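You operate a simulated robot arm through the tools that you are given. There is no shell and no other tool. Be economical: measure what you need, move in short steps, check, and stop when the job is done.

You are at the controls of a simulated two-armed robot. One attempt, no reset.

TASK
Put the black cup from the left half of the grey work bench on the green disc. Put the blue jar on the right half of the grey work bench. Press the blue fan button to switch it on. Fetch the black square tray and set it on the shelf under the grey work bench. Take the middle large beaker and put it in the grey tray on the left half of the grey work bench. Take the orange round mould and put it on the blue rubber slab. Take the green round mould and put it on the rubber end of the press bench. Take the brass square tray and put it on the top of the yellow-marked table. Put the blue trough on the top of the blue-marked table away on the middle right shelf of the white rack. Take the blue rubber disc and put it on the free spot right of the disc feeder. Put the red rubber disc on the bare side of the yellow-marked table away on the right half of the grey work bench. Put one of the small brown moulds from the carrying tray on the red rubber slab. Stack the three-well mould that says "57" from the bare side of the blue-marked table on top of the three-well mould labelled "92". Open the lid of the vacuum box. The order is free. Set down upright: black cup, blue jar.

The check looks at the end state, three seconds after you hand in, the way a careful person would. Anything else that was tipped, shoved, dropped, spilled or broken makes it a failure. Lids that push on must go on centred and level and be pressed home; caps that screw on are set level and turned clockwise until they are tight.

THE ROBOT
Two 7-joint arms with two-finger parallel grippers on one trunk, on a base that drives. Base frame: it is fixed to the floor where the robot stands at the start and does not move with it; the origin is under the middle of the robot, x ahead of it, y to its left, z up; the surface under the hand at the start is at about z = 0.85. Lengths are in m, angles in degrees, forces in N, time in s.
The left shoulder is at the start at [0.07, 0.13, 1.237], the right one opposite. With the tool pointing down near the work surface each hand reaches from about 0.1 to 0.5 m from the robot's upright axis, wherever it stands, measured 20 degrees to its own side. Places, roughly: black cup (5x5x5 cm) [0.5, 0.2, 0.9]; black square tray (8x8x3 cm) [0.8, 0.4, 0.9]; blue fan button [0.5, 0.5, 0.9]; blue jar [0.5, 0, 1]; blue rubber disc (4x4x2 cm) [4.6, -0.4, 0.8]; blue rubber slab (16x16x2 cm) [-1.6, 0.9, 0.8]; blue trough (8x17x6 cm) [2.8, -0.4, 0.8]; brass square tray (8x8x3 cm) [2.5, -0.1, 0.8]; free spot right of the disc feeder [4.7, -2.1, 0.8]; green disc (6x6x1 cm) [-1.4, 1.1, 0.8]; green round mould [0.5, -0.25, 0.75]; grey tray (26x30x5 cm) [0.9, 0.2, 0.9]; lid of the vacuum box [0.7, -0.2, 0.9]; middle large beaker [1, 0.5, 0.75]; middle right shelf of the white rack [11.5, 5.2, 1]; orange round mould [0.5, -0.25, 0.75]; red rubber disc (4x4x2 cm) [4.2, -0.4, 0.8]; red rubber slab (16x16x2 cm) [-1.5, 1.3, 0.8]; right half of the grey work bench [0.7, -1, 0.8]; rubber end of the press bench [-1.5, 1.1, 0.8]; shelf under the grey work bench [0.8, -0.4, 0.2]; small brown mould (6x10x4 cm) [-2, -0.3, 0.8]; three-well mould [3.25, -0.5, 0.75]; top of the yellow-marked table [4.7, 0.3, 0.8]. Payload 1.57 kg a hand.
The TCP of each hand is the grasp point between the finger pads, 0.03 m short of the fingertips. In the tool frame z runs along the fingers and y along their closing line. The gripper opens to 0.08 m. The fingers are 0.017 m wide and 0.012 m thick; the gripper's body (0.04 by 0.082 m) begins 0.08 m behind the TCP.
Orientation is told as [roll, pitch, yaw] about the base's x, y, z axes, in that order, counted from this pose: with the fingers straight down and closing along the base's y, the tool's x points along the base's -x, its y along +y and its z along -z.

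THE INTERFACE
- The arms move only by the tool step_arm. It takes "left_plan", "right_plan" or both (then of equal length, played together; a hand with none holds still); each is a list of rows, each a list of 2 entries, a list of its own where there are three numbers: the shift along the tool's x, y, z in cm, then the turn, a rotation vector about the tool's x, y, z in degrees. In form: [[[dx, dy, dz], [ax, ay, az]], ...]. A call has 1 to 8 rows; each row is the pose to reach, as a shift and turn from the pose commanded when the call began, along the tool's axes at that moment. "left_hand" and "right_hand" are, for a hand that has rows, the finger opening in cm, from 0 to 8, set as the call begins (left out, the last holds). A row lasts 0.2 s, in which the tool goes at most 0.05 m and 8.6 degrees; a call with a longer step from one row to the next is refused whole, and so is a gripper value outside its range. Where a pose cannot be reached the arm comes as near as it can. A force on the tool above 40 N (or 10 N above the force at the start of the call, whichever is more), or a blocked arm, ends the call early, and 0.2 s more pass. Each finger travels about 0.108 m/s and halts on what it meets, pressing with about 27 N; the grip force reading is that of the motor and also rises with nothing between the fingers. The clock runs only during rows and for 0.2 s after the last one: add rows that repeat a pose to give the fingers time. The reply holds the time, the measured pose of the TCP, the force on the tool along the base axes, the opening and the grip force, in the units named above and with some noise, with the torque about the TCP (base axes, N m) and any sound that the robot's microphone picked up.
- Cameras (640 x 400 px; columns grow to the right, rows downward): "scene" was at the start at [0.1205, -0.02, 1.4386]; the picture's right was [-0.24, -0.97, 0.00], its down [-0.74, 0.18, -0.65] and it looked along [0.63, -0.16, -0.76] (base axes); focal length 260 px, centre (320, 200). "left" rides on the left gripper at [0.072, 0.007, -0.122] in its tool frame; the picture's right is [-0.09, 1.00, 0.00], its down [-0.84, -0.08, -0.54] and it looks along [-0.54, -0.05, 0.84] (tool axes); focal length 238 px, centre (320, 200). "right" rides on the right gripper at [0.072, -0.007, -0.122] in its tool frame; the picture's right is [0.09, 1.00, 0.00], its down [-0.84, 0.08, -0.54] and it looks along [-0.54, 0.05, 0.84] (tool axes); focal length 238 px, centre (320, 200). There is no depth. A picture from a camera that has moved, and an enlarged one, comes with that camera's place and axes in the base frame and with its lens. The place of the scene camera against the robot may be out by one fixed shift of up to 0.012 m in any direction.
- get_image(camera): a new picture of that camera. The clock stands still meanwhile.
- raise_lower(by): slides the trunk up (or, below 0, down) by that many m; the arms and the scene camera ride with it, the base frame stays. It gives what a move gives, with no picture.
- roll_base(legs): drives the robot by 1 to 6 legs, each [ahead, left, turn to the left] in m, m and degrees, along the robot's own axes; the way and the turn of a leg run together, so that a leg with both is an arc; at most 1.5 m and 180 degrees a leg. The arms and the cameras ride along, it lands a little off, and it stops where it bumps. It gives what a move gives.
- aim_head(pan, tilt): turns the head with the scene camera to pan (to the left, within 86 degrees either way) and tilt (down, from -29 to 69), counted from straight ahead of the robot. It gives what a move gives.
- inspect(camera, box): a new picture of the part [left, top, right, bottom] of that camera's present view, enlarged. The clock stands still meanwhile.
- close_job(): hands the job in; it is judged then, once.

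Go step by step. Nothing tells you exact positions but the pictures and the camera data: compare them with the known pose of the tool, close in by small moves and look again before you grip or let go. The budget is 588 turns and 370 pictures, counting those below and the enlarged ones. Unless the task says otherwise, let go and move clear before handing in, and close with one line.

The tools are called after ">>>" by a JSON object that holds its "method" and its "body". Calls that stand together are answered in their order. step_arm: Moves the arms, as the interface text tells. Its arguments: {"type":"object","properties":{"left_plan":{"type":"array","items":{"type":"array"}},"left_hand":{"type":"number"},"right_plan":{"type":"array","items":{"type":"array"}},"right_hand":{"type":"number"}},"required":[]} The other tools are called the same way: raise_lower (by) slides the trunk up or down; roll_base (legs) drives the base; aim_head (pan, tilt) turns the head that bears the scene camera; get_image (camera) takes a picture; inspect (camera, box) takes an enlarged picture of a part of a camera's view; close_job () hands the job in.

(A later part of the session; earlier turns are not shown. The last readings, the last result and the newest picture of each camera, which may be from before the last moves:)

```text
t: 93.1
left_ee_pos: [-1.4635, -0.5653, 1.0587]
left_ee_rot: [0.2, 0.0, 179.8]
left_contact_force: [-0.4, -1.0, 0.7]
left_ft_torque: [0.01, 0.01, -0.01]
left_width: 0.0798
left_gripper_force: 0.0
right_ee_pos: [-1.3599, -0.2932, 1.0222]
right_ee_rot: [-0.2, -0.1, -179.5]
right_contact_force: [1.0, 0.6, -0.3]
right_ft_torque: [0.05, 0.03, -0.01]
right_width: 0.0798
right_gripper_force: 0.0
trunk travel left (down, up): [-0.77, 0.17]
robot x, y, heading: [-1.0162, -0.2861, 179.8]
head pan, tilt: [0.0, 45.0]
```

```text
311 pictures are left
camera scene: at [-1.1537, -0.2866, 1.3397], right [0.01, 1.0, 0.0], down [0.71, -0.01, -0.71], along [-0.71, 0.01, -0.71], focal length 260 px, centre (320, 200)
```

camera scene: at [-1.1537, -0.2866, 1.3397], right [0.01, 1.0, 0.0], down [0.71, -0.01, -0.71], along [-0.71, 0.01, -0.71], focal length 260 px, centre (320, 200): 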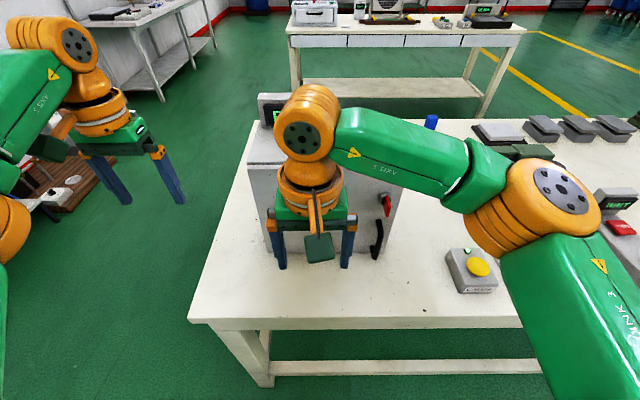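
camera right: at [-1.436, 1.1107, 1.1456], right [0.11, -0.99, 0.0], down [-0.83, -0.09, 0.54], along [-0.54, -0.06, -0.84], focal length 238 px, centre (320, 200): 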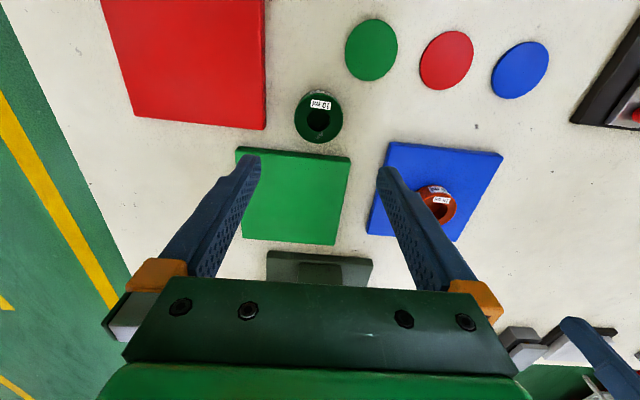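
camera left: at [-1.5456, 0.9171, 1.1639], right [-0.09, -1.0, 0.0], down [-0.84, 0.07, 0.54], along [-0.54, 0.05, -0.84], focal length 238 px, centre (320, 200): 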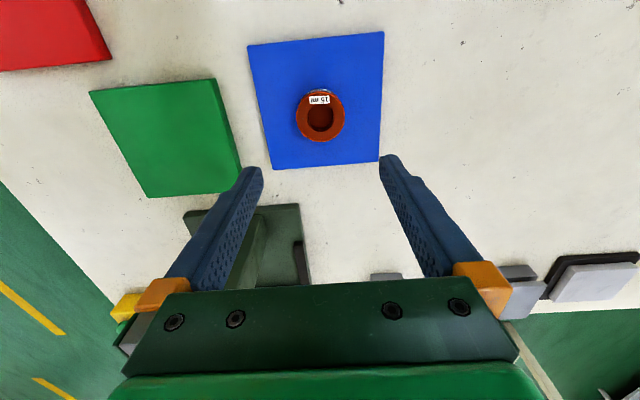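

>>> {"method": "aim_head", "body": {"pan": 40, "tilt": 35}}

>>> {"method": "get_image", "body": {"camera": "scene"}}

>>> {"method": "aim_head", "body": {"pan": -25, "tilt": 40}}

>>> {"method": "get_image", "body": {"camera": "scene"}}

```text
t: 94.1
left_ee_pos: [-1.4624, -0.5646, 1.0564]
left_ee_rot: [0.0, 0.1, 179.8]
left_contact_force: [0.4, 0.2, -0.2]
left_ft_torque: [0.02, 0.03, 0.0]
left_width: 0.0802
left_gripper_force: 0.0
right_ee_pos: [-1.3592, -0.2941, 1.0221]
right_ee_rot: [0.0, -0.1, -179.4]
right_contact_force: [-0.1, -1.2, 0.4]
right_ft_torque: [0.01, 0.01, 0.01]
right_width: 0.0804
right_gripper_force: 0.1
trunk travel left (down, up): [-0.77, 0.17]
robot x, y, heading: [-1.0136, -0.2836, 179.4]
head pan, tilt: [40.0, 35.0]
```

```text
310 pictures are left
camera scene: at [-1.1404, -0.344, 1.3545], right [-0.64, 0.77, 0.0], down [0.44, 0.36, -0.82], along [-0.63, -0.52, -0.57], focal length 260 px, centre (320, 200)
```

scene: 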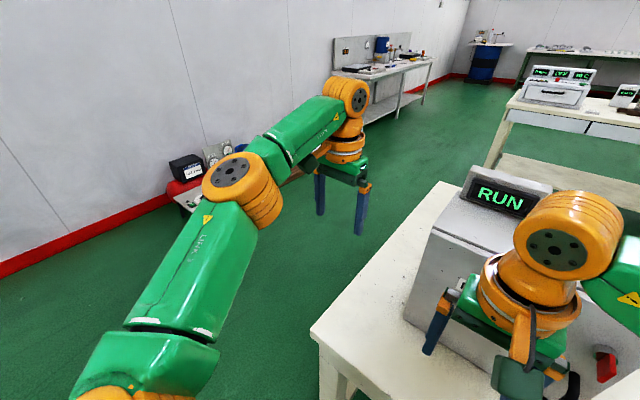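

```text
t: 95.5
left_ee_pos: [-1.4632, -0.5652, 1.0559]
left_ee_rot: [0.1, 0.1, 179.9]
left_contact_force: [0.1, -0.2, 0.0]
left_ft_torque: [-0.04, 0.01, -0.01]
left_width: 0.0799
left_gripper_force: 0.2
right_ee_pos: [-1.3595, -0.2939, 1.0212]
right_ee_rot: [0.1, 0.0, -179.5]
right_contact_force: [-0.3, -0.7, -0.2]
right_ft_torque: [-0.07, 0.0, -0.03]
right_width: 0.0801
right_gripper_force: 0.0
trunk travel left (down, up): [-0.77, 0.17]
robot x, y, heading: [-1.016, -0.2859, 179.6]
head pan, tilt: [-25.0, 40.0]
```

```text
309 pictures are left
camera scene: at [-1.1492, -0.2518, 1.3469], right [0.43, 0.9, 0.0], down [0.58, -0.28, -0.77], along [-0.69, 0.33, -0.64], focal length 260 px, centre (320, 200)
```

scene: 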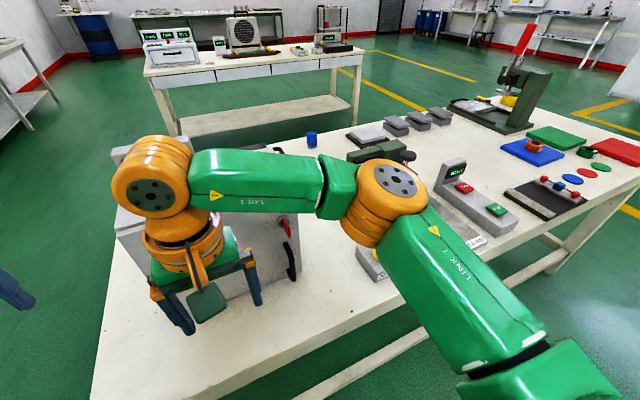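

The carrying tray isn't visible; it may be behind the grey cabinet. I drive farther left to look past it.

>>> {"method": "roll_base", "body": {"legs": [[0.0, 0.55, 0]]}}

>>> {"method": "aim_head", "body": {"pan": -30, "tilt": 25}}

>>> {"method": "get_image", "body": {"camera": "scene"}}

```text
t: 98.7
left_ee_pos: [-1.4662, -1.1155, 1.0575]
left_ee_rot: [0.3, 0.2, -179.9]
left_contact_force: [0.6, -0.6, 0.1]
left_ft_torque: [-0.02, 0.01, -0.04]
left_width: 0.08
left_gripper_force: 0.0
right_ee_pos: [-1.363, -0.8439, 1.0204]
right_ee_rot: [0.1, -0.2, -179.2]
right_contact_force: [-0.5, -1.0, -0.1]
right_ft_torque: [-0.01, 0.0, 0.02]
right_width: 0.08
right_gripper_force: 0.1
trunk travel left (down, up): [-0.77, 0.17]
robot x, y, heading: [-1.0218, -0.8363, 180.1]
head pan, tilt: [-25.0, 40.0]
```

```text
t: 99.4
left_ee_pos: [-1.465, -1.117, 1.0572]
left_ee_rot: [0.1, 0.1, -179.9]
left_contact_force: [-0.6, -0.2, -0.3]
left_ft_torque: [0.02, -0.01, -0.02]
left_width: 0.08
left_gripper_force: 0.0
right_ee_pos: [-1.3645, -0.8442, 1.0232]
right_ee_rot: [0.0, -0.1, -179.2]
right_contact_force: [1.1, 0.0, 0.2]
right_ft_torque: [0.02, -0.02, -0.02]
right_width: 0.0799
right_gripper_force: 0.0
trunk travel left (down, up): [-0.77, 0.17]
robot x, y, heading: [-1.0195, -0.8381, 180.0]
head pan, tilt: [-30.0, 25.0]
```

```text
308 pictures are left
camera scene: at [-1.1555, -0.7918, 1.3702], right [0.5, 0.86, 0.0], down [0.37, -0.21, -0.91], along [-0.78, 0.46, -0.42], focal length 260 px, centre (320, 200)
```

scene: 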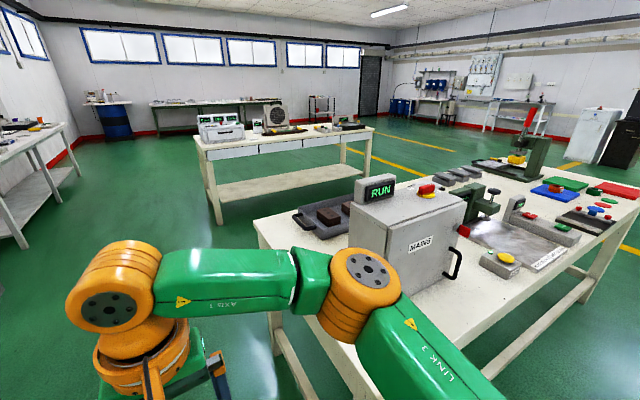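

The carrying tray with brown moulds is on the bench behind the cabinet, so I drive around the end of the bench to its far side.

>>> {"method": "roll_base", "body": {"legs": [[0, 0.2, 0], [1.5, 0, 0], [0.1, 0, 0], [0, 0, -180], [0, 0.7, 0]]}}

>>> {"method": "aim_head", "body": {"pan": 0, "tilt": 45}}

>>> {"method": "get_image", "body": {"camera": "scene"}}

```text
t: 119.5
left_ee_pos: [-2.1927, -0.0263, 1.0567]
left_ee_rot: [0.2, 0.2, 1.9]
left_contact_force: [0.1, -0.9, -1.2]
left_ft_torque: [-0.04, 0.02, -0.02]
left_width: 0.08
left_gripper_force: 0.1
right_ee_pos: [-2.2871, -0.3018, 1.0214]
right_ee_rot: [0.0, -0.1, 2.5]
right_contact_force: [-1.0, 0.3, 0.2]
right_ft_torque: [0.01, -0.03, -0.01]
right_width: 0.08
right_gripper_force: 0.0
trunk travel left (down, up): [-0.77, 0.17]
robot x, y, heading: [-2.6298, -0.3186, 1.3]
head pan, tilt: [-30.0, 25.0]
```

```text
t: 120.4
left_ee_pos: [-2.1929, -0.0244, 1.0559]
left_ee_rot: [0.1, 0.1, 1.7]
left_contact_force: [0.4, 0.4, 0.9]
left_ft_torque: [0.0, 0.0, -0.01]
left_width: 0.0796
left_gripper_force: 0.1
right_ee_pos: [-2.287, -0.3, 1.0224]
right_ee_rot: [0.1, -0.2, 2.5]
right_contact_force: [0.0, -0.2, -0.4]
right_ft_torque: [0.02, 0.03, 0.03]
right_width: 0.08
right_gripper_force: 0.2
trunk travel left (down, up): [-0.77, 0.17]
robot x, y, heading: [-2.6282, -0.3189, 1.5]
head pan, tilt: [0.0, 45.0]
```

```text
307 pictures are left
camera scene: at [-2.5029, -0.317, 1.3397], right [0.03, -1.0, 0.0], down [-0.71, -0.02, -0.71], along [0.71, 0.02, -0.71], focal length 260 px, centre (320, 200)
```

scene: 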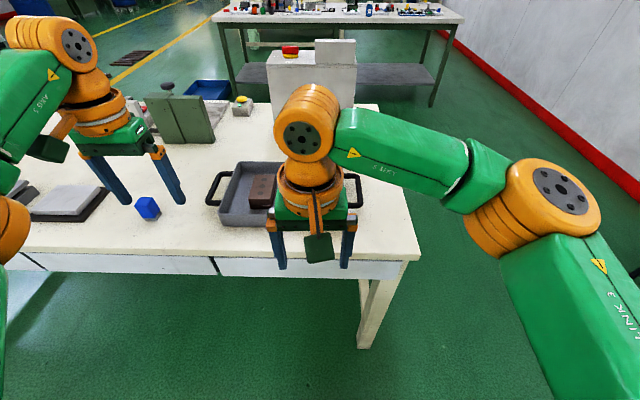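

>>> {"method": "step_arm", "body": {"right_plan": [[[0, -4, -2], [0, 0, 0]], [[0, -8.5, -4], [0, 0, 0]], [[0, -13, -6], [0, 0, 0]], [[0, -17, -6], [0, 0, 0]]]}}

>>> {"method": "roll_base", "body": {"legs": [[0.2, -0.02, -1.3]]}}

>>> {"method": "aim_head", "body": {"pan": 0, "tilt": 50}}

>>> {"method": "get_image", "body": {"camera": "scene"}}

>>> {"method": "get_image", "body": {"camera": "left"}}

```text
t: 121.4
left_ee_pos: [-2.1934, -0.0266, 1.0578]
left_ee_rot: [0.2, 0.0, 1.8]
left_contact_force: [-0.1, -0.5, 0.3]
left_ft_torque: [0.01, 0.02, 0.02]
left_width: 0.0797
left_gripper_force: 0.0
right_ee_pos: [-2.2804, -0.4714, 1.0836]
right_ee_rot: [0.1, -0.1, 2.5]
right_contact_force: [0.0, -0.3, 0.2]
right_ft_torque: [-0.03, 0.0, 0.01]
right_width: 0.08
right_gripper_force: 0.2
trunk travel left (down, up): [-0.77, 0.17]
robot x, y, heading: [-2.6324, -0.3213, 1.5]
head pan, tilt: [0.0, 45.0]
```

```text
t: 123.0
left_ee_pos: [-1.9888, -0.0517, 1.058]
left_ee_rot: [0.1, -0.1, 0.6]
left_contact_force: [-0.7, -0.7, 0.6]
left_ft_torque: [-0.01, 0.0, -0.02]
left_width: 0.0802
left_gripper_force: 0.1
right_ee_pos: [-2.0839, -0.4938, 1.0844]
right_ee_rot: [0.0, -0.2, 1.3]
right_contact_force: [-1.0, -0.3, -0.1]
right_ft_torque: [0.03, -0.01, 0.0]
right_width: 0.0803
right_gripper_force: 0.1
trunk travel left (down, up): [-0.77, 0.17]
robot x, y, heading: [-2.4282, -0.3304, 0.3]
head pan, tilt: [0.0, 45.0]
```

```text
t: 123.7
left_ee_pos: [-1.9878, -0.0514, 1.056]
left_ee_rot: [0.1, 0.0, 0.6]
left_contact_force: [0.1, 0.2, 0.6]
left_ft_torque: [-0.01, -0.01, -0.01]
left_width: 0.0802
left_gripper_force: 0.1
right_ee_pos: [-2.082, -0.4942, 1.0841]
right_ee_rot: [0.0, -0.1, 1.3]
right_contact_force: [-0.1, 0.6, 0.8]
right_ft_torque: [0.0, -0.01, -0.02]
right_width: 0.0801
right_gripper_force: 0.1
trunk travel left (down, up): [-0.77, 0.17]
robot x, y, heading: [-2.4308, -0.3364, 0.2]
head pan, tilt: [0.0, 50.0]
```

```text
306 pictures are left
camera scene: at [-2.3073, -0.3366, 1.3328], right [0.01, -1.0, 0.0], down [-0.77, 0.0, -0.64], along [0.64, 0.0, -0.77], focal length 260 px, centre (320, 200)
```

scene: 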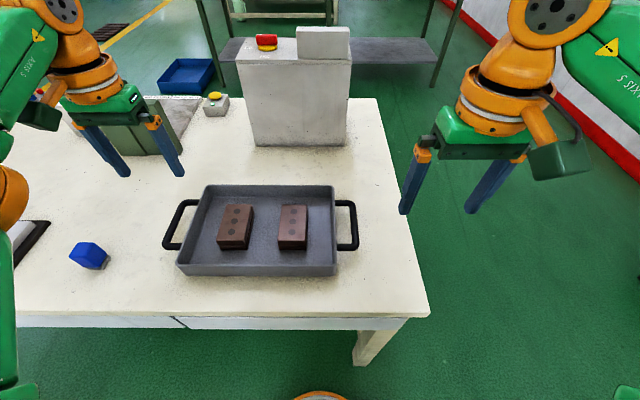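

```text
305 pictures are left
camera left: at [-2.0576, -0.0456, 1.179], right [0.08, 1.0, 0.0], down [0.84, -0.07, 0.54], along [0.54, -0.04, -0.84], focal length 238 px, centre (320, 200)
```

left: 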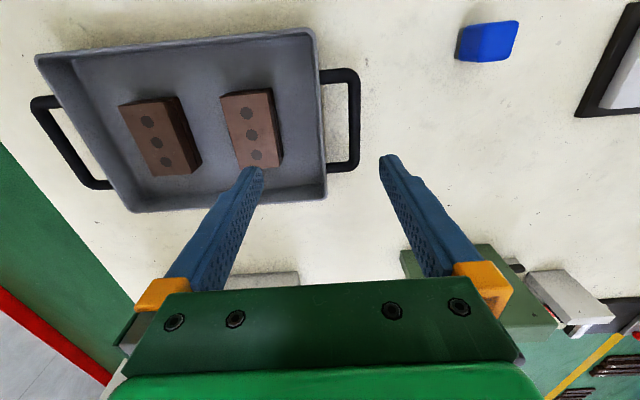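

Two brown moulds lie lengthwise along x in the tray; I take the one at about (-1.975, -0.141) with the left hand.

>>> {"method": "roll_base", "body": {"legs": [[0.07, 0.0, 0]]}}

>>> {"method": "step_arm", "body": {"left_plan": [[[1.5, -2, 2], [0, 0, 0]], [[3, -5, 4], [0, 0, 0]], [[5.7, -9, 5], [0, 0, 0]]]}}

>>> {"method": "get_image", "body": {"camera": "left"}}

```text
t: 124.7
left_ee_pos: [-1.9232, -0.0502, 1.0586]
left_ee_rot: [0.1, -0.2, 0.8]
left_contact_force: [-1.0, -0.4, 0.0]
left_ft_torque: [-0.02, -0.06, -0.03]
left_width: 0.08
left_gripper_force: 0.0
right_ee_pos: [-2.0171, -0.4918, 1.0854]
right_ee_rot: [0.0, -0.4, 1.4]
right_contact_force: [-0.9, 0.6, 0.8]
right_ft_torque: [-0.01, -0.02, 0.02]
right_width: 0.0803
right_gripper_force: 0.0
trunk travel left (down, up): [-0.77, 0.17]
robot x, y, heading: [-2.36, -0.3351, 0.4]
head pan, tilt: [0.0, 50.0]
```

```text
t: 125.5
left_ee_pos: [-1.9744, -0.14, 1.0073]
left_ee_rot: [0.2, 0.1, 0.9]
left_contact_force: [-0.5, -0.4, 0.0]
left_ft_torque: [0.03, 0.01, 0.01]
left_width: 0.0798
left_gripper_force: 0.1
right_ee_pos: [-2.0127, -0.4945, 1.0844]
right_ee_rot: [0.2, 0.0, 1.3]
right_contact_force: [0.7, 0.5, 0.7]
right_ft_torque: [0.02, 0.02, 0.02]
right_width: 0.08
right_gripper_force: 0.1
trunk travel left (down, up): [-0.77, 0.17]
robot x, y, heading: [-2.3614, -0.3359, 0.4]
head pan, tilt: [0.0, 50.0]
```

```text
304 pictures are left
camera left: at [-2.0452, -0.1347, 1.1295], right [0.08, 1.0, 0.0], down [0.84, -0.07, 0.54], along [0.54, -0.04, -0.84], focal length 238 px, centre (320, 200)
```

left: 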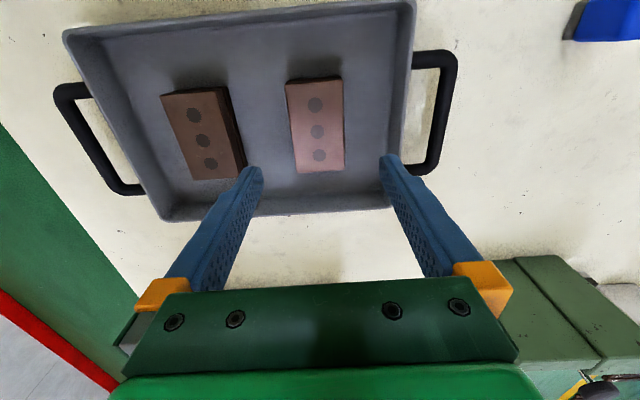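

>>> {"method": "step_arm", "body": {"left_plan": [[[-0.4, -0.4, 4], [0, 0, 0]], [[-0.4, -0.4, 8], [0, 0, 0]], [[-0.4, -0.4, 11], [0, 0, 0]]]}}

>>> {"method": "get_image", "body": {"camera": "left"}}

```text
t: 126.3
left_ee_pos: [-1.9726, -0.1451, 0.897]
left_ee_rot: [0.1, 0.1, 0.6]
left_contact_force: [0.2, -0.1, 0.3]
left_ft_torque: [0.03, -0.01, 0.0]
left_width: 0.0803
left_gripper_force: 0.0
right_ee_pos: [-2.0125, -0.4935, 1.0841]
right_ee_rot: [0.0, 0.0, 1.5]
right_contact_force: [0.2, 0.1, 0.1]
right_ft_torque: [0.01, -0.01, 0.02]
right_width: 0.0798
right_gripper_force: 0.1
trunk travel left (down, up): [-0.77, 0.17]
robot x, y, heading: [-2.3595, -0.3324, 0.5]
head pan, tilt: [0.0, 50.0]
```

```text
303 pictures are left
camera left: at [-2.0426, -0.1398, 1.0189], right [0.08, 1.0, 0.0], down [0.84, -0.07, 0.54], along [0.54, -0.04, -0.84], focal length 238 px, centre (320, 200)
```

left: 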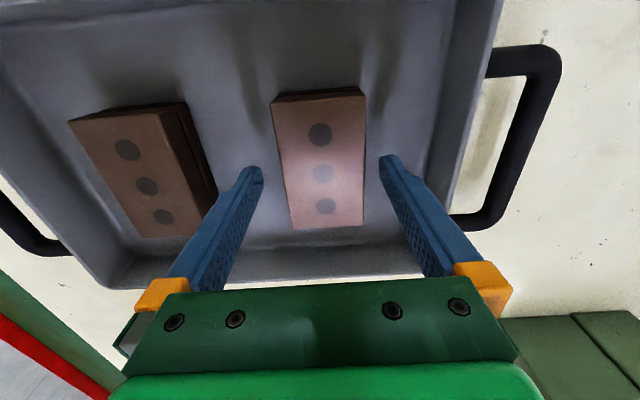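

>>> {"method": "step_arm", "body": {"left_plan": [[[0, 0, 1.5], [0, 0, 0]], [[0, 0, 2.8], [0, 0, 0]]]}}

>>> {"method": "step_arm", "body": {"left_plan": [[[0, 0, 0], [0, 0, 0]], [[0, 0, 0], [0, 0, 0]], [[0, 0, 0], [0, 0, 0]]], "left_hand": 4}}

>>> {"method": "step_arm", "body": {"left_plan": [[[0, 0, -3], [0, 0, 0]], [[0, 0, -7], [0, 0, 0]], [[0, 0, -11.5], [0, 0, 0]], [[0, 0, -16], [0, 0, 0]], [[0, 0, -20], [0, 0, 0]]]}}

>>> {"method": "get_image", "body": {"camera": "left"}}

```text
t: 126.9
left_ee_pos: [-1.9708, -0.1437, 0.8683]
left_ee_rot: [0.2, 0.1, 0.7]
left_contact_force: [0.2, -0.2, 0.6]
left_ft_torque: [-0.03, -0.01, 0.01]
left_width: 0.0796
left_gripper_force: 0.1
right_ee_pos: [-2.0124, -0.4933, 1.0835]
right_ee_rot: [0.0, -0.1, 1.4]
right_contact_force: [0.4, -0.4, 0.9]
right_ft_torque: [0.02, -0.02, 0.02]
right_width: 0.08
right_gripper_force: 0.0
trunk travel left (down, up): [-0.77, 0.17]
robot x, y, heading: [-2.3605, -0.3355, 0.3]
head pan, tilt: [0.0, 50.0]
```

```text
t: 127.7
left_ee_pos: [-1.9703, -0.1445, 0.8686]
left_ee_rot: [0.1, 0.1, 0.7]
left_contact_force: [-0.4, -0.5, -0.2]
left_ft_torque: [-0.06, -0.05, -0.02]
left_width: 0.0597
left_gripper_force: 27.6
right_ee_pos: [-2.013, -0.4924, 1.0829]
right_ee_rot: [0.0, -0.2, 1.5]
right_contact_force: [-0.1, 0.7, -0.9]
right_ft_torque: [0.02, 0.0, 0.0]
right_width: 0.08
right_gripper_force: 0.0
trunk travel left (down, up): [-0.77, 0.17]
robot x, y, heading: [-2.361, -0.3373, 0.4]
head pan, tilt: [0.0, 50.0]
```

```text
t: 128.9
left_ee_pos: [-1.9697, -0.1444, 1.0723]
left_ee_rot: [0.1, 0.1, 0.7]
left_contact_force: [0.1, -0.4, -4.3]
left_ft_torque: [0.0, 0.0, 0.02]
left_width: 0.0596
left_gripper_force: 26.8
right_ee_pos: [-2.0131, -0.4928, 1.0839]
right_ee_rot: [0.0, -0.1, 1.4]
right_contact_force: [-0.2, -0.7, 0.3]
right_ft_torque: [0.03, -0.02, -0.02]
right_width: 0.0799
right_gripper_force: 0.1
trunk travel left (down, up): [-0.77, 0.17]
robot x, y, heading: [-2.3609, -0.3379, 0.6]
head pan, tilt: [0.0, 50.0]
```

```text
302 pictures are left
camera left: at [-2.0408, -0.1389, 1.1935], right [0.08, 1.0, 0.0], down [0.84, -0.07, 0.54], along [0.54, -0.04, -0.84], focal length 238 px, centre (320, 200)
```

left: 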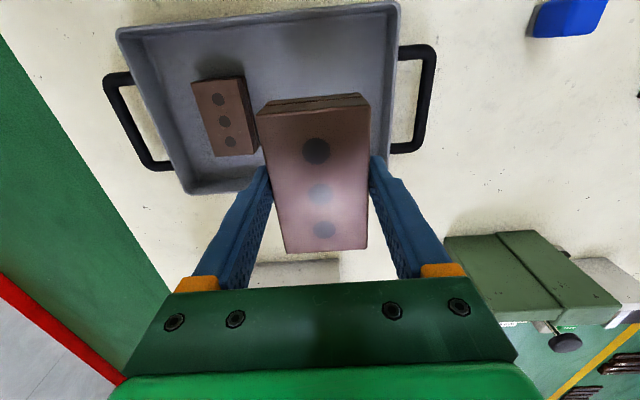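

The brown mould is held level. I drive along the rear aisle and around to the rubber end of the bench.

>>> {"method": "roll_base", "body": {"legs": [[-0.32, 0, 0], [0, 1.15, 0], [0, 1.15, 0], [0, 0, -90]]}}

>>> {"method": "get_image", "body": {"camera": "scene"}}

```text
t: 145.8
left_ee_pos: [-2.4982, 1.5526, 1.07]
left_ee_rot: [0.1, 0.1, -90.9]
left_contact_force: [1.1, -0.4, -3.8]
left_ft_torque: [0.02, -0.02, 0.02]
left_width: 0.0599
left_gripper_force: 27.1
right_ee_pos: [-2.8464, 1.6057, 1.0833]
right_ee_rot: [0.0, -0.1, -90.1]
right_contact_force: [0.8, 0.1, -0.6]
right_ft_torque: [0.02, -0.02, -0.01]
right_width: 0.0799
right_gripper_force: 0.0
trunk travel left (down, up): [-0.77, 0.17]
robot x, y, heading: [-2.6808, 1.9473, -91.0]
head pan, tilt: [0.0, 50.0]
```

```text
301 pictures are left
camera scene: at [-2.6874, 1.82, 1.3327], right [-1.0, 0.02, 0.0], down [0.01, 0.77, -0.64], along [-0.01, -0.64, -0.77], focal length 260 px, centre (320, 200)
```

scene: 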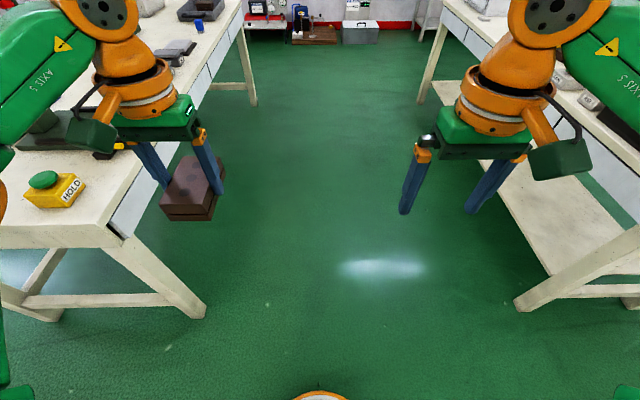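

>>> {"method": "roll_base", "body": {"legs": [[0, 1.08, 0], [0.27, 0, 0.9]]}}

>>> {"method": "get_image", "body": {"camera": "scene"}}

>>> {"method": "get_image", "body": {"camera": "left"}}

```text
t: 152.8
left_ee_pos: [-1.4172, 1.2577, 1.0718]
left_ee_rot: [0.1, 0.0, -90.6]
left_contact_force: [-0.5, -0.2, -4.4]
left_ft_torque: [0.01, 0.02, 0.02]
left_width: 0.0597
left_gripper_force: 26.7
right_ee_pos: [-1.7645, 1.3096, 1.0844]
right_ee_rot: [0.0, -0.2, -89.9]
right_contact_force: [0.0, -0.1, -0.6]
right_ft_torque: [0.0, 0.0, 0.01]
right_width: 0.08
right_gripper_force: 0.0
trunk travel left (down, up): [-0.77, 0.17]
robot x, y, heading: [-1.6, 1.653, -90.8]
head pan, tilt: [0.0, 50.0]
```

```text
300 pictures are left
camera scene: at [-1.6065, 1.5244, 1.3329], right [-1.0, 0.02, 0.0], down [0.01, 0.77, -0.64], along [-0.01, -0.64, -0.77], focal length 260 px, centre (320, 200)
```

scene: 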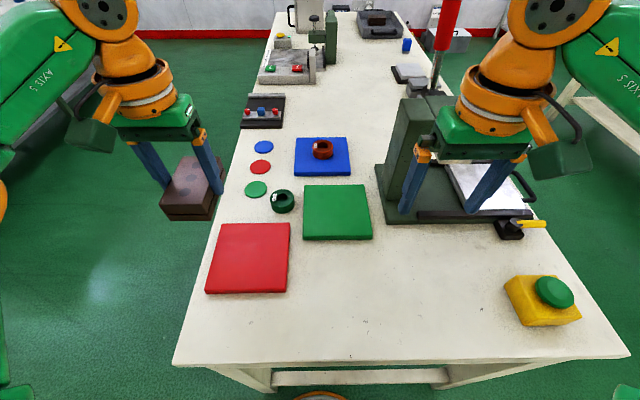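

```text
299 pictures are left
camera left: at [-1.409, 1.3296, 1.1932], right [0.99, -0.1, 0.0], down [-0.09, -0.84, 0.54], along [-0.05, -0.54, -0.84], focal length 238 px, centre (320, 200)
```

left: 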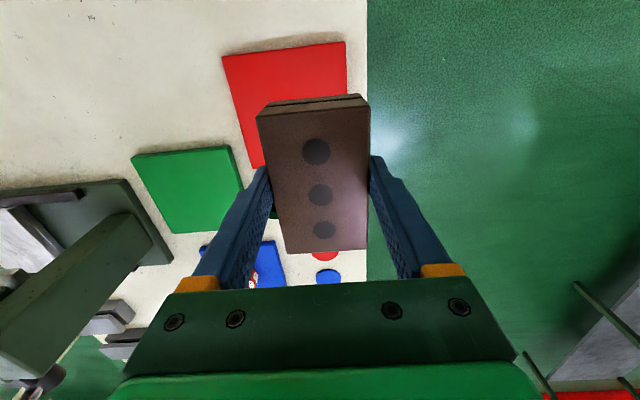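

The red slab centre is about (-1.454, 1.255). I move over it and lower.

>>> {"method": "step_arm", "body": {"left_plan": [[[-0.3, -1.8, 3], [0, 0, 0]], [[-0.3, -3.7, 7], [0, 0, 0]], [[-0.3, -3.7, 11], [0, 0, 0]], [[-0.3, -3.7, 15], [0, 0, 0]]]}}

>>> {"method": "get_image", "body": {"camera": "scene"}}

>>> {"method": "get_image", "body": {"camera": "left"}}

```text
t: 153.8
left_ee_pos: [-1.4546, 1.2541, 0.9181]
left_ee_rot: [0.1, 0.1, -90.7]
left_contact_force: [-0.2, 0.1, -4.3]
left_ft_torque: [0.01, 0.02, 0.0]
left_width: 0.0595
left_gripper_force: 27.3
right_ee_pos: [-1.7661, 1.3064, 1.0831]
right_ee_rot: [0.0, -0.2, -89.9]
right_contact_force: [-0.5, 0.1, 0.5]
right_ft_torque: [0.01, 0.0, 0.0]
right_width: 0.0803
right_gripper_force: 0.0
trunk travel left (down, up): [-0.77, 0.17]
robot x, y, heading: [-1.6002, 1.6561, -91.1]
head pan, tilt: [0.0, 50.0]
```

```text
298 pictures are left
camera scene: at [-1.6061, 1.5215, 1.3326], right [-1.0, 0.02, 0.0], down [0.01, 0.77, -0.64], along [-0.01, -0.64, -0.77], focal length 260 px, centre (320, 200)
```

scene: 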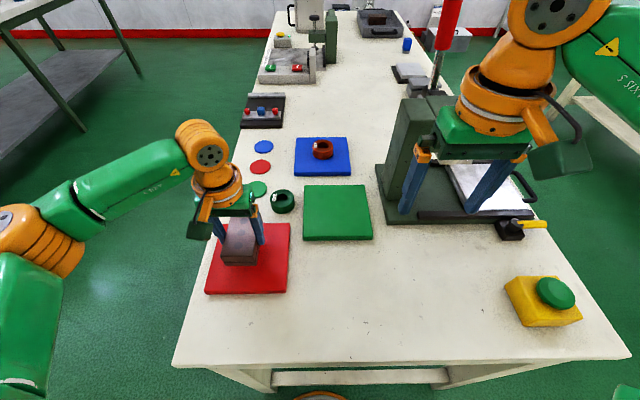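

```text
297 pictures are left
camera left: at [-1.4462, 1.3249, 1.0402], right [0.99, -0.1, 0.0], down [-0.09, -0.84, 0.54], along [-0.05, -0.54, -0.84], focal length 238 px, centre (320, 200)
```

left: 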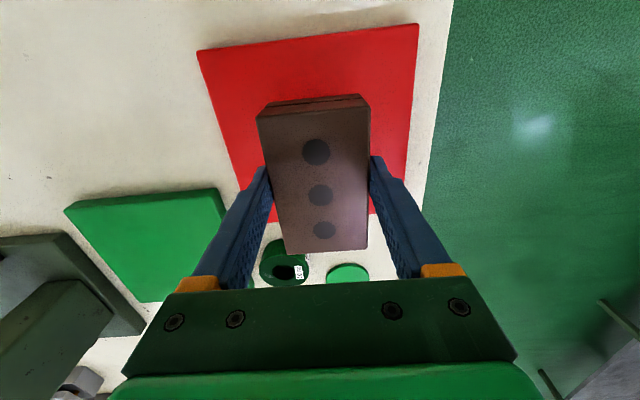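

>>> {"method": "step_arm", "body": {"left_plan": [[[0.3, 0, 1.5], [0, 0, 0]], [[0.3, 0, 2.7], [0, 0, 0]], [[0.3, 0, 3.2], [0, 0, 0]], [[0.3, 0, 3.6], [0, 0, 0]]]}}

```text
t: 154.8
left_ee_pos: [-1.4551, 1.2556, 0.8847]
left_ee_rot: [0.1, 0.1, -90.6]
left_contact_force: [-0.7, 0.4, -4.9]
left_ft_torque: [0.0, -0.03, 0.01]
left_width: 0.0597
left_gripper_force: 26.7
right_ee_pos: [-1.7647, 1.3067, 1.0834]
right_ee_rot: [0.1, -0.1, -90.0]
right_contact_force: [-0.2, 0.4, 0.0]
right_ft_torque: [0.0, -0.03, -0.01]
right_width: 0.0802
right_gripper_force: 0.1
trunk travel left (down, up): [-0.77, 0.17]
robot x, y, heading: [-1.5975, 1.6512, -90.8]
head pan, tilt: [0.0, 50.0]
```

>>> {"method": "step_arm", "body": {"left_plan": [[[0, 0, 0.3], [0, 0, 0]], [[0, 0, 0.6], [0, 0, 0]], [[0, 0, 0.8], [0, 0, 0]]]}}

```text
t: 155.6
left_ee_pos: [-1.4556, 1.2579, 0.8768]
left_ee_rot: [0.0, -0.2, -90.7]
left_contact_force: [2.7, -3.2, 15.8]
left_ft_torque: [-0.08, 0.2, 0.04]
left_width: 0.0599
left_gripper_force: 27.2
right_ee_pos: [-1.7668, 1.3095, 1.0834]
right_ee_rot: [0.1, -0.2, -90.0]
right_contact_force: [0.2, 0.3, 0.7]
right_ft_torque: [-0.01, -0.01, -0.05]
right_width: 0.0804
right_gripper_force: 0.1
trunk travel left (down, up): [-0.77, 0.17]
robot x, y, heading: [-1.5986, 1.6521, -91.1]
head pan, tilt: [0.0, 50.0]
```

In contact; I release and rise.

>>> {"method": "step_arm", "body": {"left_plan": [[[0, 0, -0.1], [0, 0, 0]], [[0, 0, -0.1], [0, 0, 0]], [[0, 0, -0.1], [0, 0, 0]], [[0, 0, -4], [0, 0, 0]], [[0, 0, -8.5], [0, 0, 0]], [[0, 0, -13], [0, 0, 0]], [[0, 0, -17], [0, 0, 0]]], "left_hand": 8}}

>>> {"method": "get_image", "body": {"camera": "left"}}

```text
t: 157.2
left_ee_pos: [-1.4585, 1.2592, 1.0479]
left_ee_rot: [0.1, 0.0, -90.7]
left_contact_force: [-0.1, 1.2, -0.2]
left_ft_torque: [0.0, 0.02, -0.02]
left_width: 0.0799
left_gripper_force: 0.0
right_ee_pos: [-1.7666, 1.3081, 1.0833]
right_ee_rot: [0.1, -0.2, -90.0]
right_contact_force: [0.9, -0.1, -0.1]
right_ft_torque: [0.01, 0.0, -0.01]
right_width: 0.0802
right_gripper_force: 0.1
trunk travel left (down, up): [-0.77, 0.17]
robot x, y, heading: [-1.5977, 1.652, -91.0]
head pan, tilt: [0.0, 50.0]
```

```text
296 pictures are left
camera left: at [-1.4497, 1.3311, 1.1707], right [0.99, -0.1, 0.0], down [-0.09, -0.84, 0.54], along [-0.05, -0.54, -0.84], focal length 238 px, centre (320, 200)
```

left: 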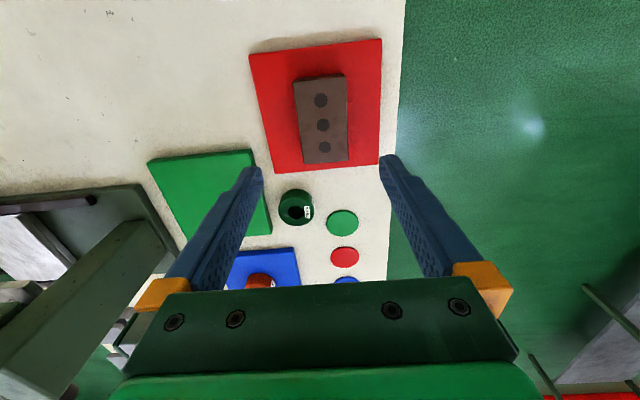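

The brown mould is centred on the red slab. Now I return to the grey bench for the black cup.

>>> {"method": "roll_base", "body": {"legs": [[-0.25, 0, 0], [0, 1.1, 0], [0, 0, 91], [0, -0.85, 0], [0, -0.85, 0], [0.4, 0, 0]]}}

>>> {"method": "get_image", "body": {"camera": "scene"}}

```text
t: 178.5
left_ee_pos: [0.266, 0.3055, 1.0476]
left_ee_rot: [0.2, 0.0, -1.7]
left_contact_force: [0.2, -0.5, 0.8]
left_ft_torque: [0.05, 0.01, 0.01]
left_width: 0.08
left_gripper_force: 0.0
right_ee_pos: [0.2105, -0.0026, 1.0839]
right_ee_rot: [-0.1, -0.3, -1.2]
right_contact_force: [0.4, -0.1, 0.4]
right_ft_torque: [0.0, 0.0, 0.0]
right_width: 0.0798
right_gripper_force: 0.0
trunk travel left (down, up): [-0.77, 0.17]
robot x, y, heading: [-0.1255, 0.1727, -2.0]
head pan, tilt: [0.0, 50.0]
```

```text
295 pictures are left
camera scene: at [-0.0089, 0.1649, 1.3329], right [-0.04, -1.0, 0.0], down [-0.76, 0.03, -0.64], along [0.64, -0.02, -0.77], focal length 260 px, centre (320, 200)
```

scene: 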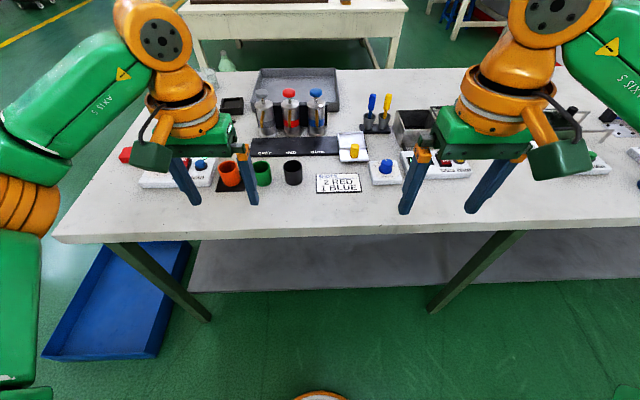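

I raise the trunk, drive closer, and turn the left gripper 90° so the fingers close front-to-back, clear of the neighbouring cups.

>>> {"method": "raise_lower", "body": {"by": 0.05}}

>>> {"method": "roll_base", "body": {"legs": [[0.2, 0.0, 2]]}}

>>> {"method": "step_arm", "body": {"left_plan": [[[0, 0, 0], [0, 0, 8]], [[0, 0, 0], [0, 0, 16]], [[0, 0, 0], [0, 0, 24]], [[0, 0, 0], [0, 0, 32]], [[0, 0, 0], [0, 0, 40]], [[0, 0, 0], [0, 0, 48]]]}}

>>> {"method": "step_arm", "body": {"left_plan": [[[0, 0, 0], [0, 0, 8]], [[0, 0, 0], [0, 0, 16]], [[0, 0, 0], [0, 0, 24]], [[0, 0, 0], [0, 0, 32]], [[0, 0, 0], [0, 0, 40]]]}}

>>> {"method": "get_image", "body": {"camera": "left"}}

```text
t: 179.4
left_ee_pos: [0.2671, 0.3051, 1.0982]
left_ee_rot: [0.0, 0.2, -1.8]
left_contact_force: [-0.5, -0.2, -0.2]
left_ft_torque: [0.04, -0.01, 0.02]
left_width: 0.0799
left_gripper_force: 0.0
right_ee_pos: [0.2107, -0.0019, 1.1337]
right_ee_rot: [0.0, 0.0, -1.1]
right_contact_force: [0.2, -0.5, -0.1]
right_ft_torque: [0.01, 0.05, 0.01]
right_width: 0.0802
right_gripper_force: 0.0
trunk travel left (down, up): [-0.82, 0.12]
robot x, y, heading: [-0.1302, 0.1715, -2.2]
head pan, tilt: [0.0, 50.0]
```

```text
t: 181.0
left_ee_pos: [0.4594, 0.3148, 1.0988]
left_ee_rot: [0.1, -0.1, 0.0]
left_contact_force: [0.0, 1.1, 1.0]
left_ft_torque: [0.0, -0.03, 0.01]
left_width: 0.0799
left_gripper_force: 0.1
right_ee_pos: [0.4139, 0.0052, 1.1347]
right_ee_rot: [0.0, -0.3, 0.9]
right_contact_force: [0.7, -0.5, -0.3]
right_ft_torque: [0.04, -0.02, -0.01]
right_width: 0.0799
right_gripper_force: 0.1
trunk travel left (down, up): [-0.82, 0.12]
robot x, y, heading: [0.071, 0.1692, -0.1]
head pan, tilt: [0.0, 50.0]
```

```text
t: 182.4
left_ee_pos: [0.456, 0.3132, 1.0967]
left_ee_rot: [0.1, 0.1, -48.0]
left_contact_force: [-0.2, 0.0, 0.9]
left_ft_torque: [-0.07, 0.04, -0.01]
left_width: 0.0801
left_gripper_force: 0.1
left hand out of reach, approached as far as the arm can: row 6
right_ee_pos: [0.4167, 0.0065, 1.1339]
right_ee_rot: [0.0, -0.1, 0.8]
right_contact_force: [0.3, -0.2, 0.2]
right_ft_torque: [-0.01, 0.0, 0.04]
right_width: 0.08
right_gripper_force: 0.1
trunk travel left (down, up): [-0.82, 0.12]
robot x, y, heading: [0.0715, 0.1671, -0.2]
head pan, tilt: [0.0, 50.0]
```

```text
t: 183.6
left_ee_pos: [0.3465, 0.2559, 1.082]
left_ee_rot: [0.0, 0.2, -87.9]
left_contact_force: [0.0, -1.2, 0.2]
left_ft_torque: [0.02, 0.02, -0.05]
left_width: 0.0798
left_gripper_force: 0.0
left hand out of reach, approached as far as the arm can: row 1, 2, 3, 4, 5
right_ee_pos: [0.4165, 0.0066, 1.1341]
right_ee_rot: [0.2, 0.0, 0.8]
right_contact_force: [-0.3, 0.1, -0.5]
right_ft_torque: [-0.05, 0.02, -0.03]
right_width: 0.0801
right_gripper_force: 0.0
trunk travel left (down, up): [-0.82, 0.12]
robot x, y, heading: [0.0709, 0.1673, -0.2]
head pan, tilt: [0.0, 50.0]
```

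```text
294 pictures are left
camera left: at [0.3517, 0.3273, 1.2028], right [1.0, -0.06, 0.0], down [-0.05, -0.84, 0.54], along [-0.03, -0.54, -0.84], focal length 238 px, centre (320, 200)
```

left: 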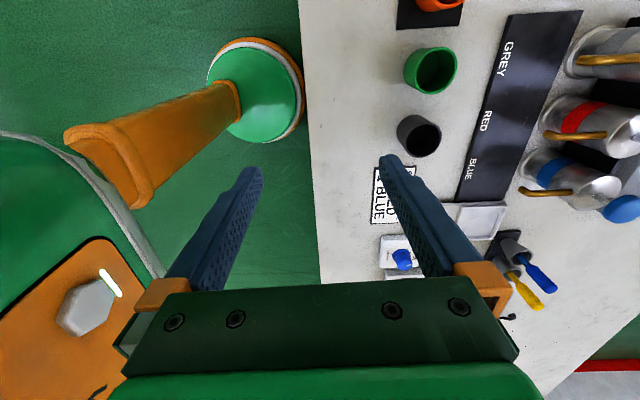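

A full 90° limits reach; about -50° suffices to clear the neighbours. I move above the cup at about (0.472, 0.222).

>>> {"method": "step_arm", "body": {"left_plan": [[[-0.7, 2.4, 1], [0, 0, -8]], [[-1.5, 5, 2], [0, 0, -16]], [[-2.2, 7.5, 3], [0, 0, -24]], [[-3, 10, 4], [0, 0, -32]], [[-3.9, 12.4, 6], [0, 0, -38]]], "left_hand": 7}}

>>> {"method": "get_image", "body": {"camera": "left"}}

```text
t: 184.8
left_ee_pos: [0.4743, 0.2245, 1.0247]
left_ee_rot: [0.2, 0.3, -49.9]
left_contact_force: [0.3, 0.0, 1.1]
left_ft_torque: [0.03, -0.02, 0.0]
left_width: 0.0702
left_gripper_force: 0.0
right_ee_pos: [0.4181, 0.0048, 1.1332]
right_ee_rot: [0.1, -0.1, 0.8]
right_contact_force: [0.4, 0.7, -0.1]
right_ft_torque: [0.03, 0.0, 0.01]
right_width: 0.0798
right_gripper_force: 0.0
trunk travel left (down, up): [-0.82, 0.12]
robot x, y, heading: [0.0711, 0.1697, -0.6]
head pan, tilt: [0.0, 50.0]
```

```text
293 pictures are left
camera left: at [0.4342, 0.2825, 1.1457], right [0.82, 0.57, 0.0], down [0.48, -0.69, 0.54], along [0.31, -0.44, -0.84], focal length 238 px, centre (320, 200)
```

left: 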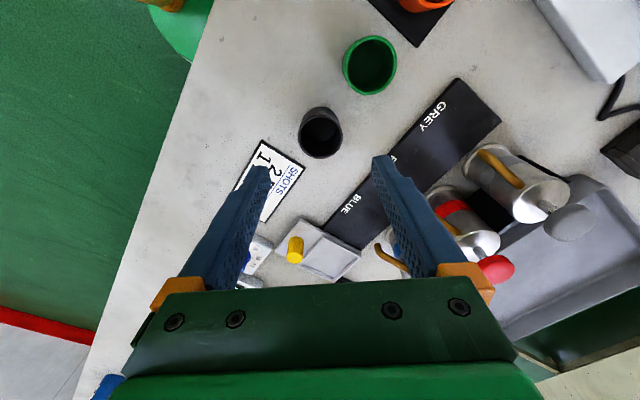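

>>> {"method": "step_arm", "body": {"left_plan": [[[-0.5, 0.1, 4], [0, 0, 0]], [[-0.5, 0.1, 8], [0, 0, 0]]]}}

>>> {"method": "get_image", "body": {"camera": "left"}}

```text
t: 185.4
left_ee_pos: [0.4775, 0.2201, 0.9428]
left_ee_rot: [0.0, 0.1, -49.9]
left_contact_force: [-0.1, 0.4, -1.1]
left_ft_torque: [0.0, 0.0, -0.01]
left_width: 0.07
left_gripper_force: 0.1
right_ee_pos: [0.4173, 0.0058, 1.133]
right_ee_rot: [0.0, -0.2, 0.8]
right_contact_force: [0.0, 0.2, -0.3]
right_ft_torque: [-0.02, 0.01, -0.02]
right_width: 0.0801
right_gripper_force: 0.1
trunk travel left (down, up): [-0.82, 0.12]
robot x, y, heading: [0.0711, 0.1675, -0.3]
head pan, tilt: [0.0, 50.0]
```

```text
292 pictures are left
camera left: at [0.4379, 0.2795, 1.0648], right [0.82, 0.57, 0.0], down [0.48, -0.69, 0.54], along [0.31, -0.44, -0.84], focal length 238 px, centre (320, 200)
```

left: 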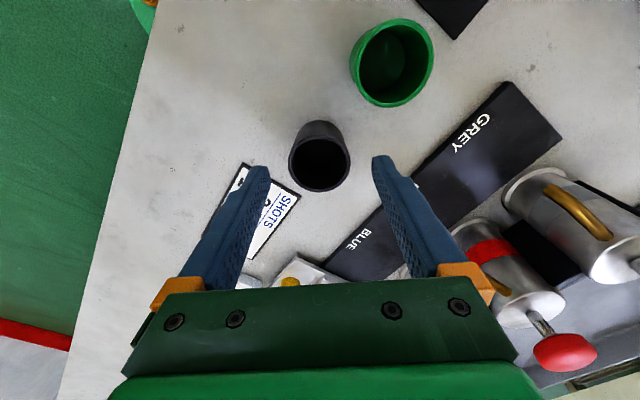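

>>> {"method": "step_arm", "body": {"left_plan": [[[0, 0, 3], [0, 0, 0]], [[0, 0, 5.5], [0, 0, 0]]]}}

>>> {"method": "step_arm", "body": {"left_plan": [[[0, 0, 0], [0, 0, 0]], [[0, 0, 0], [0, 0, 0]], [[0, 0, 0], [0, 0, 0]]], "left_hand": 3.5}}

>>> {"method": "get_image", "body": {"camera": "left"}}

```text
t: 186.0
left_ee_pos: [0.4767, 0.2224, 0.8873]
left_ee_rot: [0.0, 0.1, -49.9]
left_contact_force: [0.4, 0.4, -1.0]
left_ft_torque: [-0.01, 0.0, 0.04]
left_width: 0.07
left_gripper_force: 0.0
right_ee_pos: [0.4178, 0.0057, 1.133]
right_ee_rot: [0.0, -0.2, 0.8]
right_contact_force: [-0.4, -0.1, -0.6]
right_ft_torque: [0.05, 0.0, 0.02]
right_width: 0.08
right_gripper_force: 0.0
trunk travel left (down, up): [-0.82, 0.12]
robot x, y, heading: [0.0737, 0.1692, -0.1]
head pan, tilt: [0.0, 50.0]
```

```text
t: 186.8
left_ee_pos: [0.4761, 0.2221, 0.8879]
left_ee_rot: [0.1, 0.1, -49.9]
left_contact_force: [-0.3, 0.2, 0.9]
left_ft_torque: [-0.02, 0.0, -0.01]
left_width: 0.0449
left_gripper_force: 26.5
right_ee_pos: [0.4181, 0.0058, 1.1331]
right_ee_rot: [0.0, -0.1, 0.8]
right_contact_force: [-0.2, 0.8, -0.4]
right_ft_torque: [0.01, 0.01, 0.02]
right_width: 0.0798
right_gripper_force: 0.0
trunk travel left (down, up): [-0.82, 0.12]
robot x, y, heading: [0.0729, 0.1652, -0.4]
head pan, tilt: [0.0, 50.0]
```

```text
291 pictures are left
camera left: at [0.4368, 0.2813, 1.0103], right [0.82, 0.57, 0.0], down [0.48, -0.69, 0.54], along [0.31, -0.44, -0.84], focal length 238 px, centre (320, 200)
```

left: 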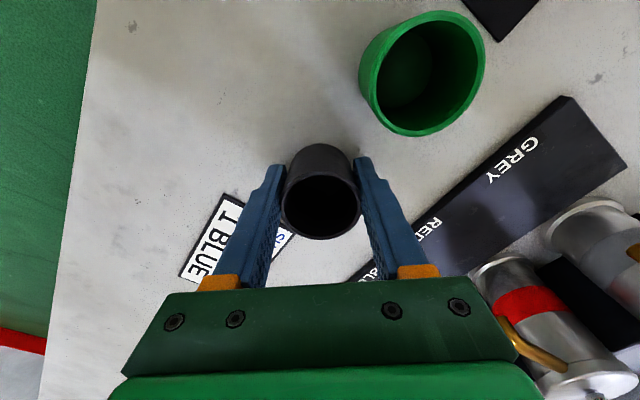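

The cup is held. I lift it and drive to the press bench.

>>> {"method": "step_arm", "body": {"left_plan": [[[0, 0, -4], [0, 0, 0]], [[0, 0, -8.5], [0, 0, 0]], [[0, 0, -13], [0, 0, 0]], [[0, 0, -17], [0, 0, 0]]]}}

>>> {"method": "roll_base", "body": {"legs": [[-0.4, 0, 0], [0, 0, 180], [0.4, -0.93, 0], [0.34, 0, 0]]}}

>>> {"method": "get_image", "body": {"camera": "scene"}}

>>> {"method": "get_image", "body": {"camera": "left"}}

```text
t: 187.8
left_ee_pos: [0.474, 0.2185, 1.0593]
left_ee_rot: [0.1, 0.0, -49.9]
left_contact_force: [0.8, -0.3, 0.5]
left_ft_torque: [-0.01, -0.04, -0.02]
left_width: 0.0449
left_gripper_force: 26.4
right_ee_pos: [0.4165, 0.0045, 1.1339]
right_ee_rot: [0.1, -0.2, 0.8]
right_contact_force: [0.4, 0.1, 0.3]
right_ft_torque: [0.01, -0.02, 0.0]
right_width: 0.0797
right_gripper_force: 0.0
trunk travel left (down, up): [-0.82, 0.12]
robot x, y, heading: [0.0714, 0.1654, 0.1]
head pan, tilt: [0.0, 50.0]
```

```text
t: 204.2
left_ee_pos: [-1.4505, 1.0608, 1.06]
left_ee_rot: [0.1, 0.1, 129.3]
left_contact_force: [0.4, 0.1, -0.8]
left_ft_torque: [-0.01, 0.02, 0.0]
left_width: 0.0443
left_gripper_force: 26.8
right_ee_pos: [-1.3883, 1.2749, 1.1338]
right_ee_rot: [0.0, -0.2, 180.0]
right_contact_force: [-0.8, 0.7, 0.4]
right_ft_torque: [0.01, 0.02, 0.0]
right_width: 0.0801
right_gripper_force: 0.1
trunk travel left (down, up): [-0.82, 0.12]
robot x, y, heading: [-1.0467, 1.1076, 178.9]
head pan, tilt: [0.0, 50.0]
```

```text
290 pictures are left
camera scene: at [-1.1781, 1.1091, 1.383], right [0.02, 1.0, 0.0], down [0.76, -0.01, -0.64], along [-0.64, 0.01, -0.77], focal length 260 px, centre (320, 200)
```

scene: 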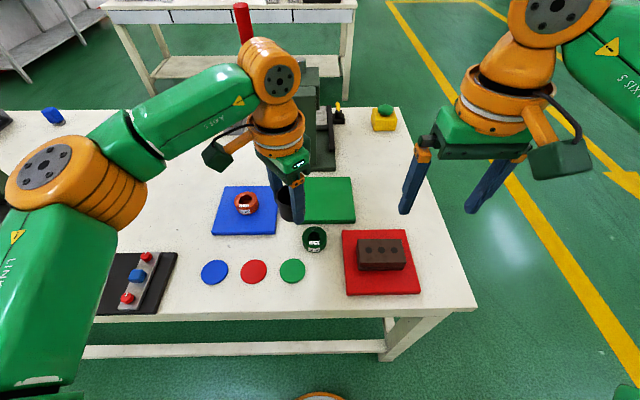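

```text
289 pictures are left
camera left: at [-1.4087, 1.0026, 1.1812], right [-0.83, -0.56, 0.0], down [-0.47, 0.7, 0.54], along [-0.3, 0.45, -0.84], focal length 238 px, centre (320, 200)
```

left: 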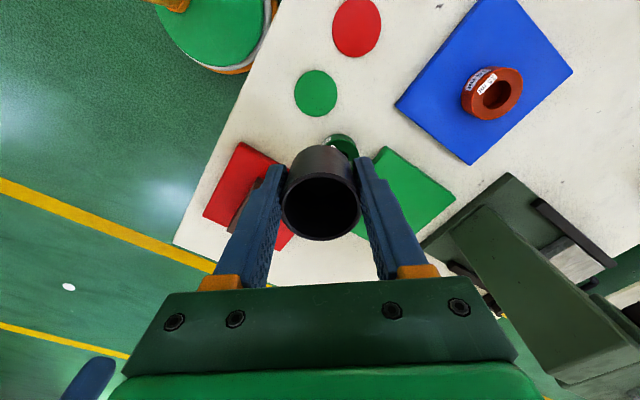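

>>> {"method": "step_arm", "body": {"left_plan": [[[1, -0.3, 4], [0, 0, 0]], [[1.9, -0.6, 8], [0, 0, 0]], [[1.9, -0.6, 12], [0, 0, 0]]]}}

>>> {"method": "get_image", "body": {"camera": "left"}}

>>> {"method": "inspect", "body": {"camera": "scene", "box": [180, 180, 420, 330]}}

```text
t: 205.0
left_ee_pos: [-1.4363, 1.0535, 0.9381]
left_ee_rot: [0.0, 0.3, 129.3]
left_contact_force: [0.0, 0.0, -0.5]
left_ft_torque: [0.0, 0.03, 0.0]
left_width: 0.0446
left_gripper_force: 27.1
right_ee_pos: [-1.3928, 1.2738, 1.1336]
right_ee_rot: [0.0, -0.1, 180.0]
right_contact_force: [0.5, 0.0, 0.3]
right_ft_torque: [-0.01, -0.05, 0.03]
right_width: 0.0801
right_gripper_force: 0.1
trunk travel left (down, up): [-0.82, 0.12]
robot x, y, heading: [-1.0477, 1.1081, 179.1]
head pan, tilt: [0.0, 50.0]
```

```text
288 pictures are left
camera left: at [-1.3943, 0.9937, 1.0594], right [-0.83, -0.56, 0.0], down [-0.47, 0.7, 0.54], along [-0.3, 0.45, -0.84], focal length 238 px, centre (320, 200)
```

left: 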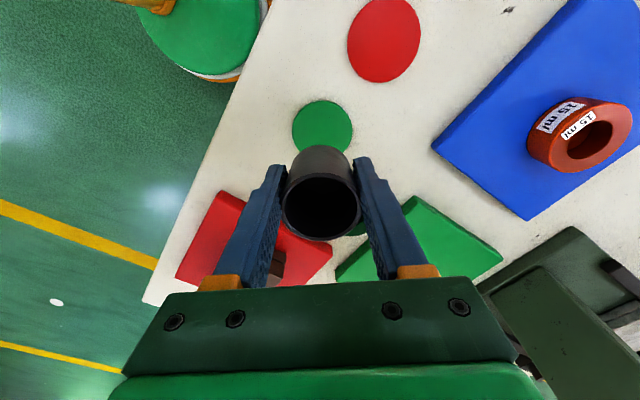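

```text
2.67 times, centred on (300, 255) of scene
camera zoom: at [-1.1816, 1.1092, 1.3827], right [0.02, 1.0, 0.0], down [0.77, -0.01, -0.64], along [-0.64, 0.01, -0.77], focal length 694 px, centre (373, 53)
```

zoom: 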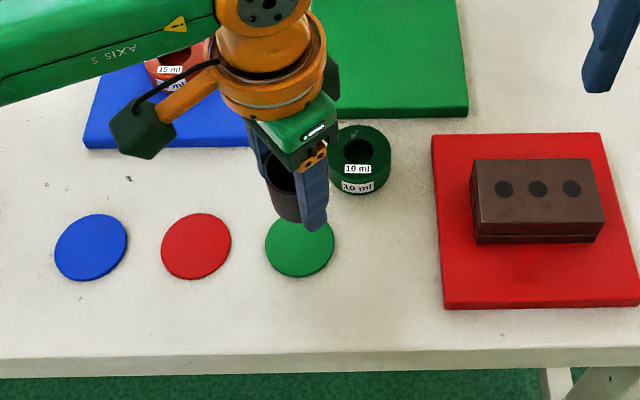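

>>> {"method": "step_arm", "body": {"left_plan": [[[0.4, 0, 3], [0, 0, 0]], [[0.4, 0, 6], [0, 0, 0]], [[0.4, 0, 7.0], [0, 0, 0]], [[0.4, 0, 7.4], [0, 0, 0]]]}}

>>> {"method": "get_image", "body": {"camera": "left"}}

```text
t: 206.0
left_ee_pos: [-1.4336, 1.0491, 0.863]
left_ee_rot: [0.0, 0.1, 129.2]
left_contact_force: [0.9, -0.6, -0.6]
left_ft_torque: [-0.01, -0.01, 0.0]
left_width: 0.0446
left_gripper_force: 27.1
right_ee_pos: [-1.3926, 1.2742, 1.1337]
right_ee_rot: [-0.1, -0.1, 180.1]
right_contact_force: [0.0, -0.1, -0.3]
right_ft_torque: [-0.01, 0.03, -0.01]
right_width: 0.0801
right_gripper_force: 0.1
trunk travel left (down, up): [-0.82, 0.12]
robot x, y, heading: [-1.0501, 1.1097, 179.1]
head pan, tilt: [0.0, 50.0]
```

```text
286 pictures are left
camera left: at [-1.3916, 0.989, 0.9862], right [-0.83, -0.56, 0.0], down [-0.47, 0.7, 0.54], along [-0.3, 0.45, -0.84], focal length 238 px, centre (320, 200)
```

left: 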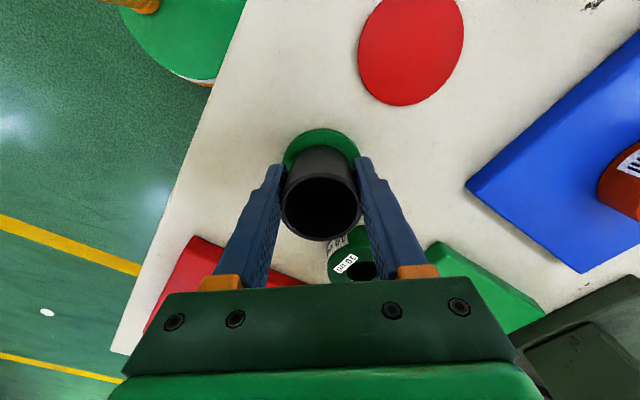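

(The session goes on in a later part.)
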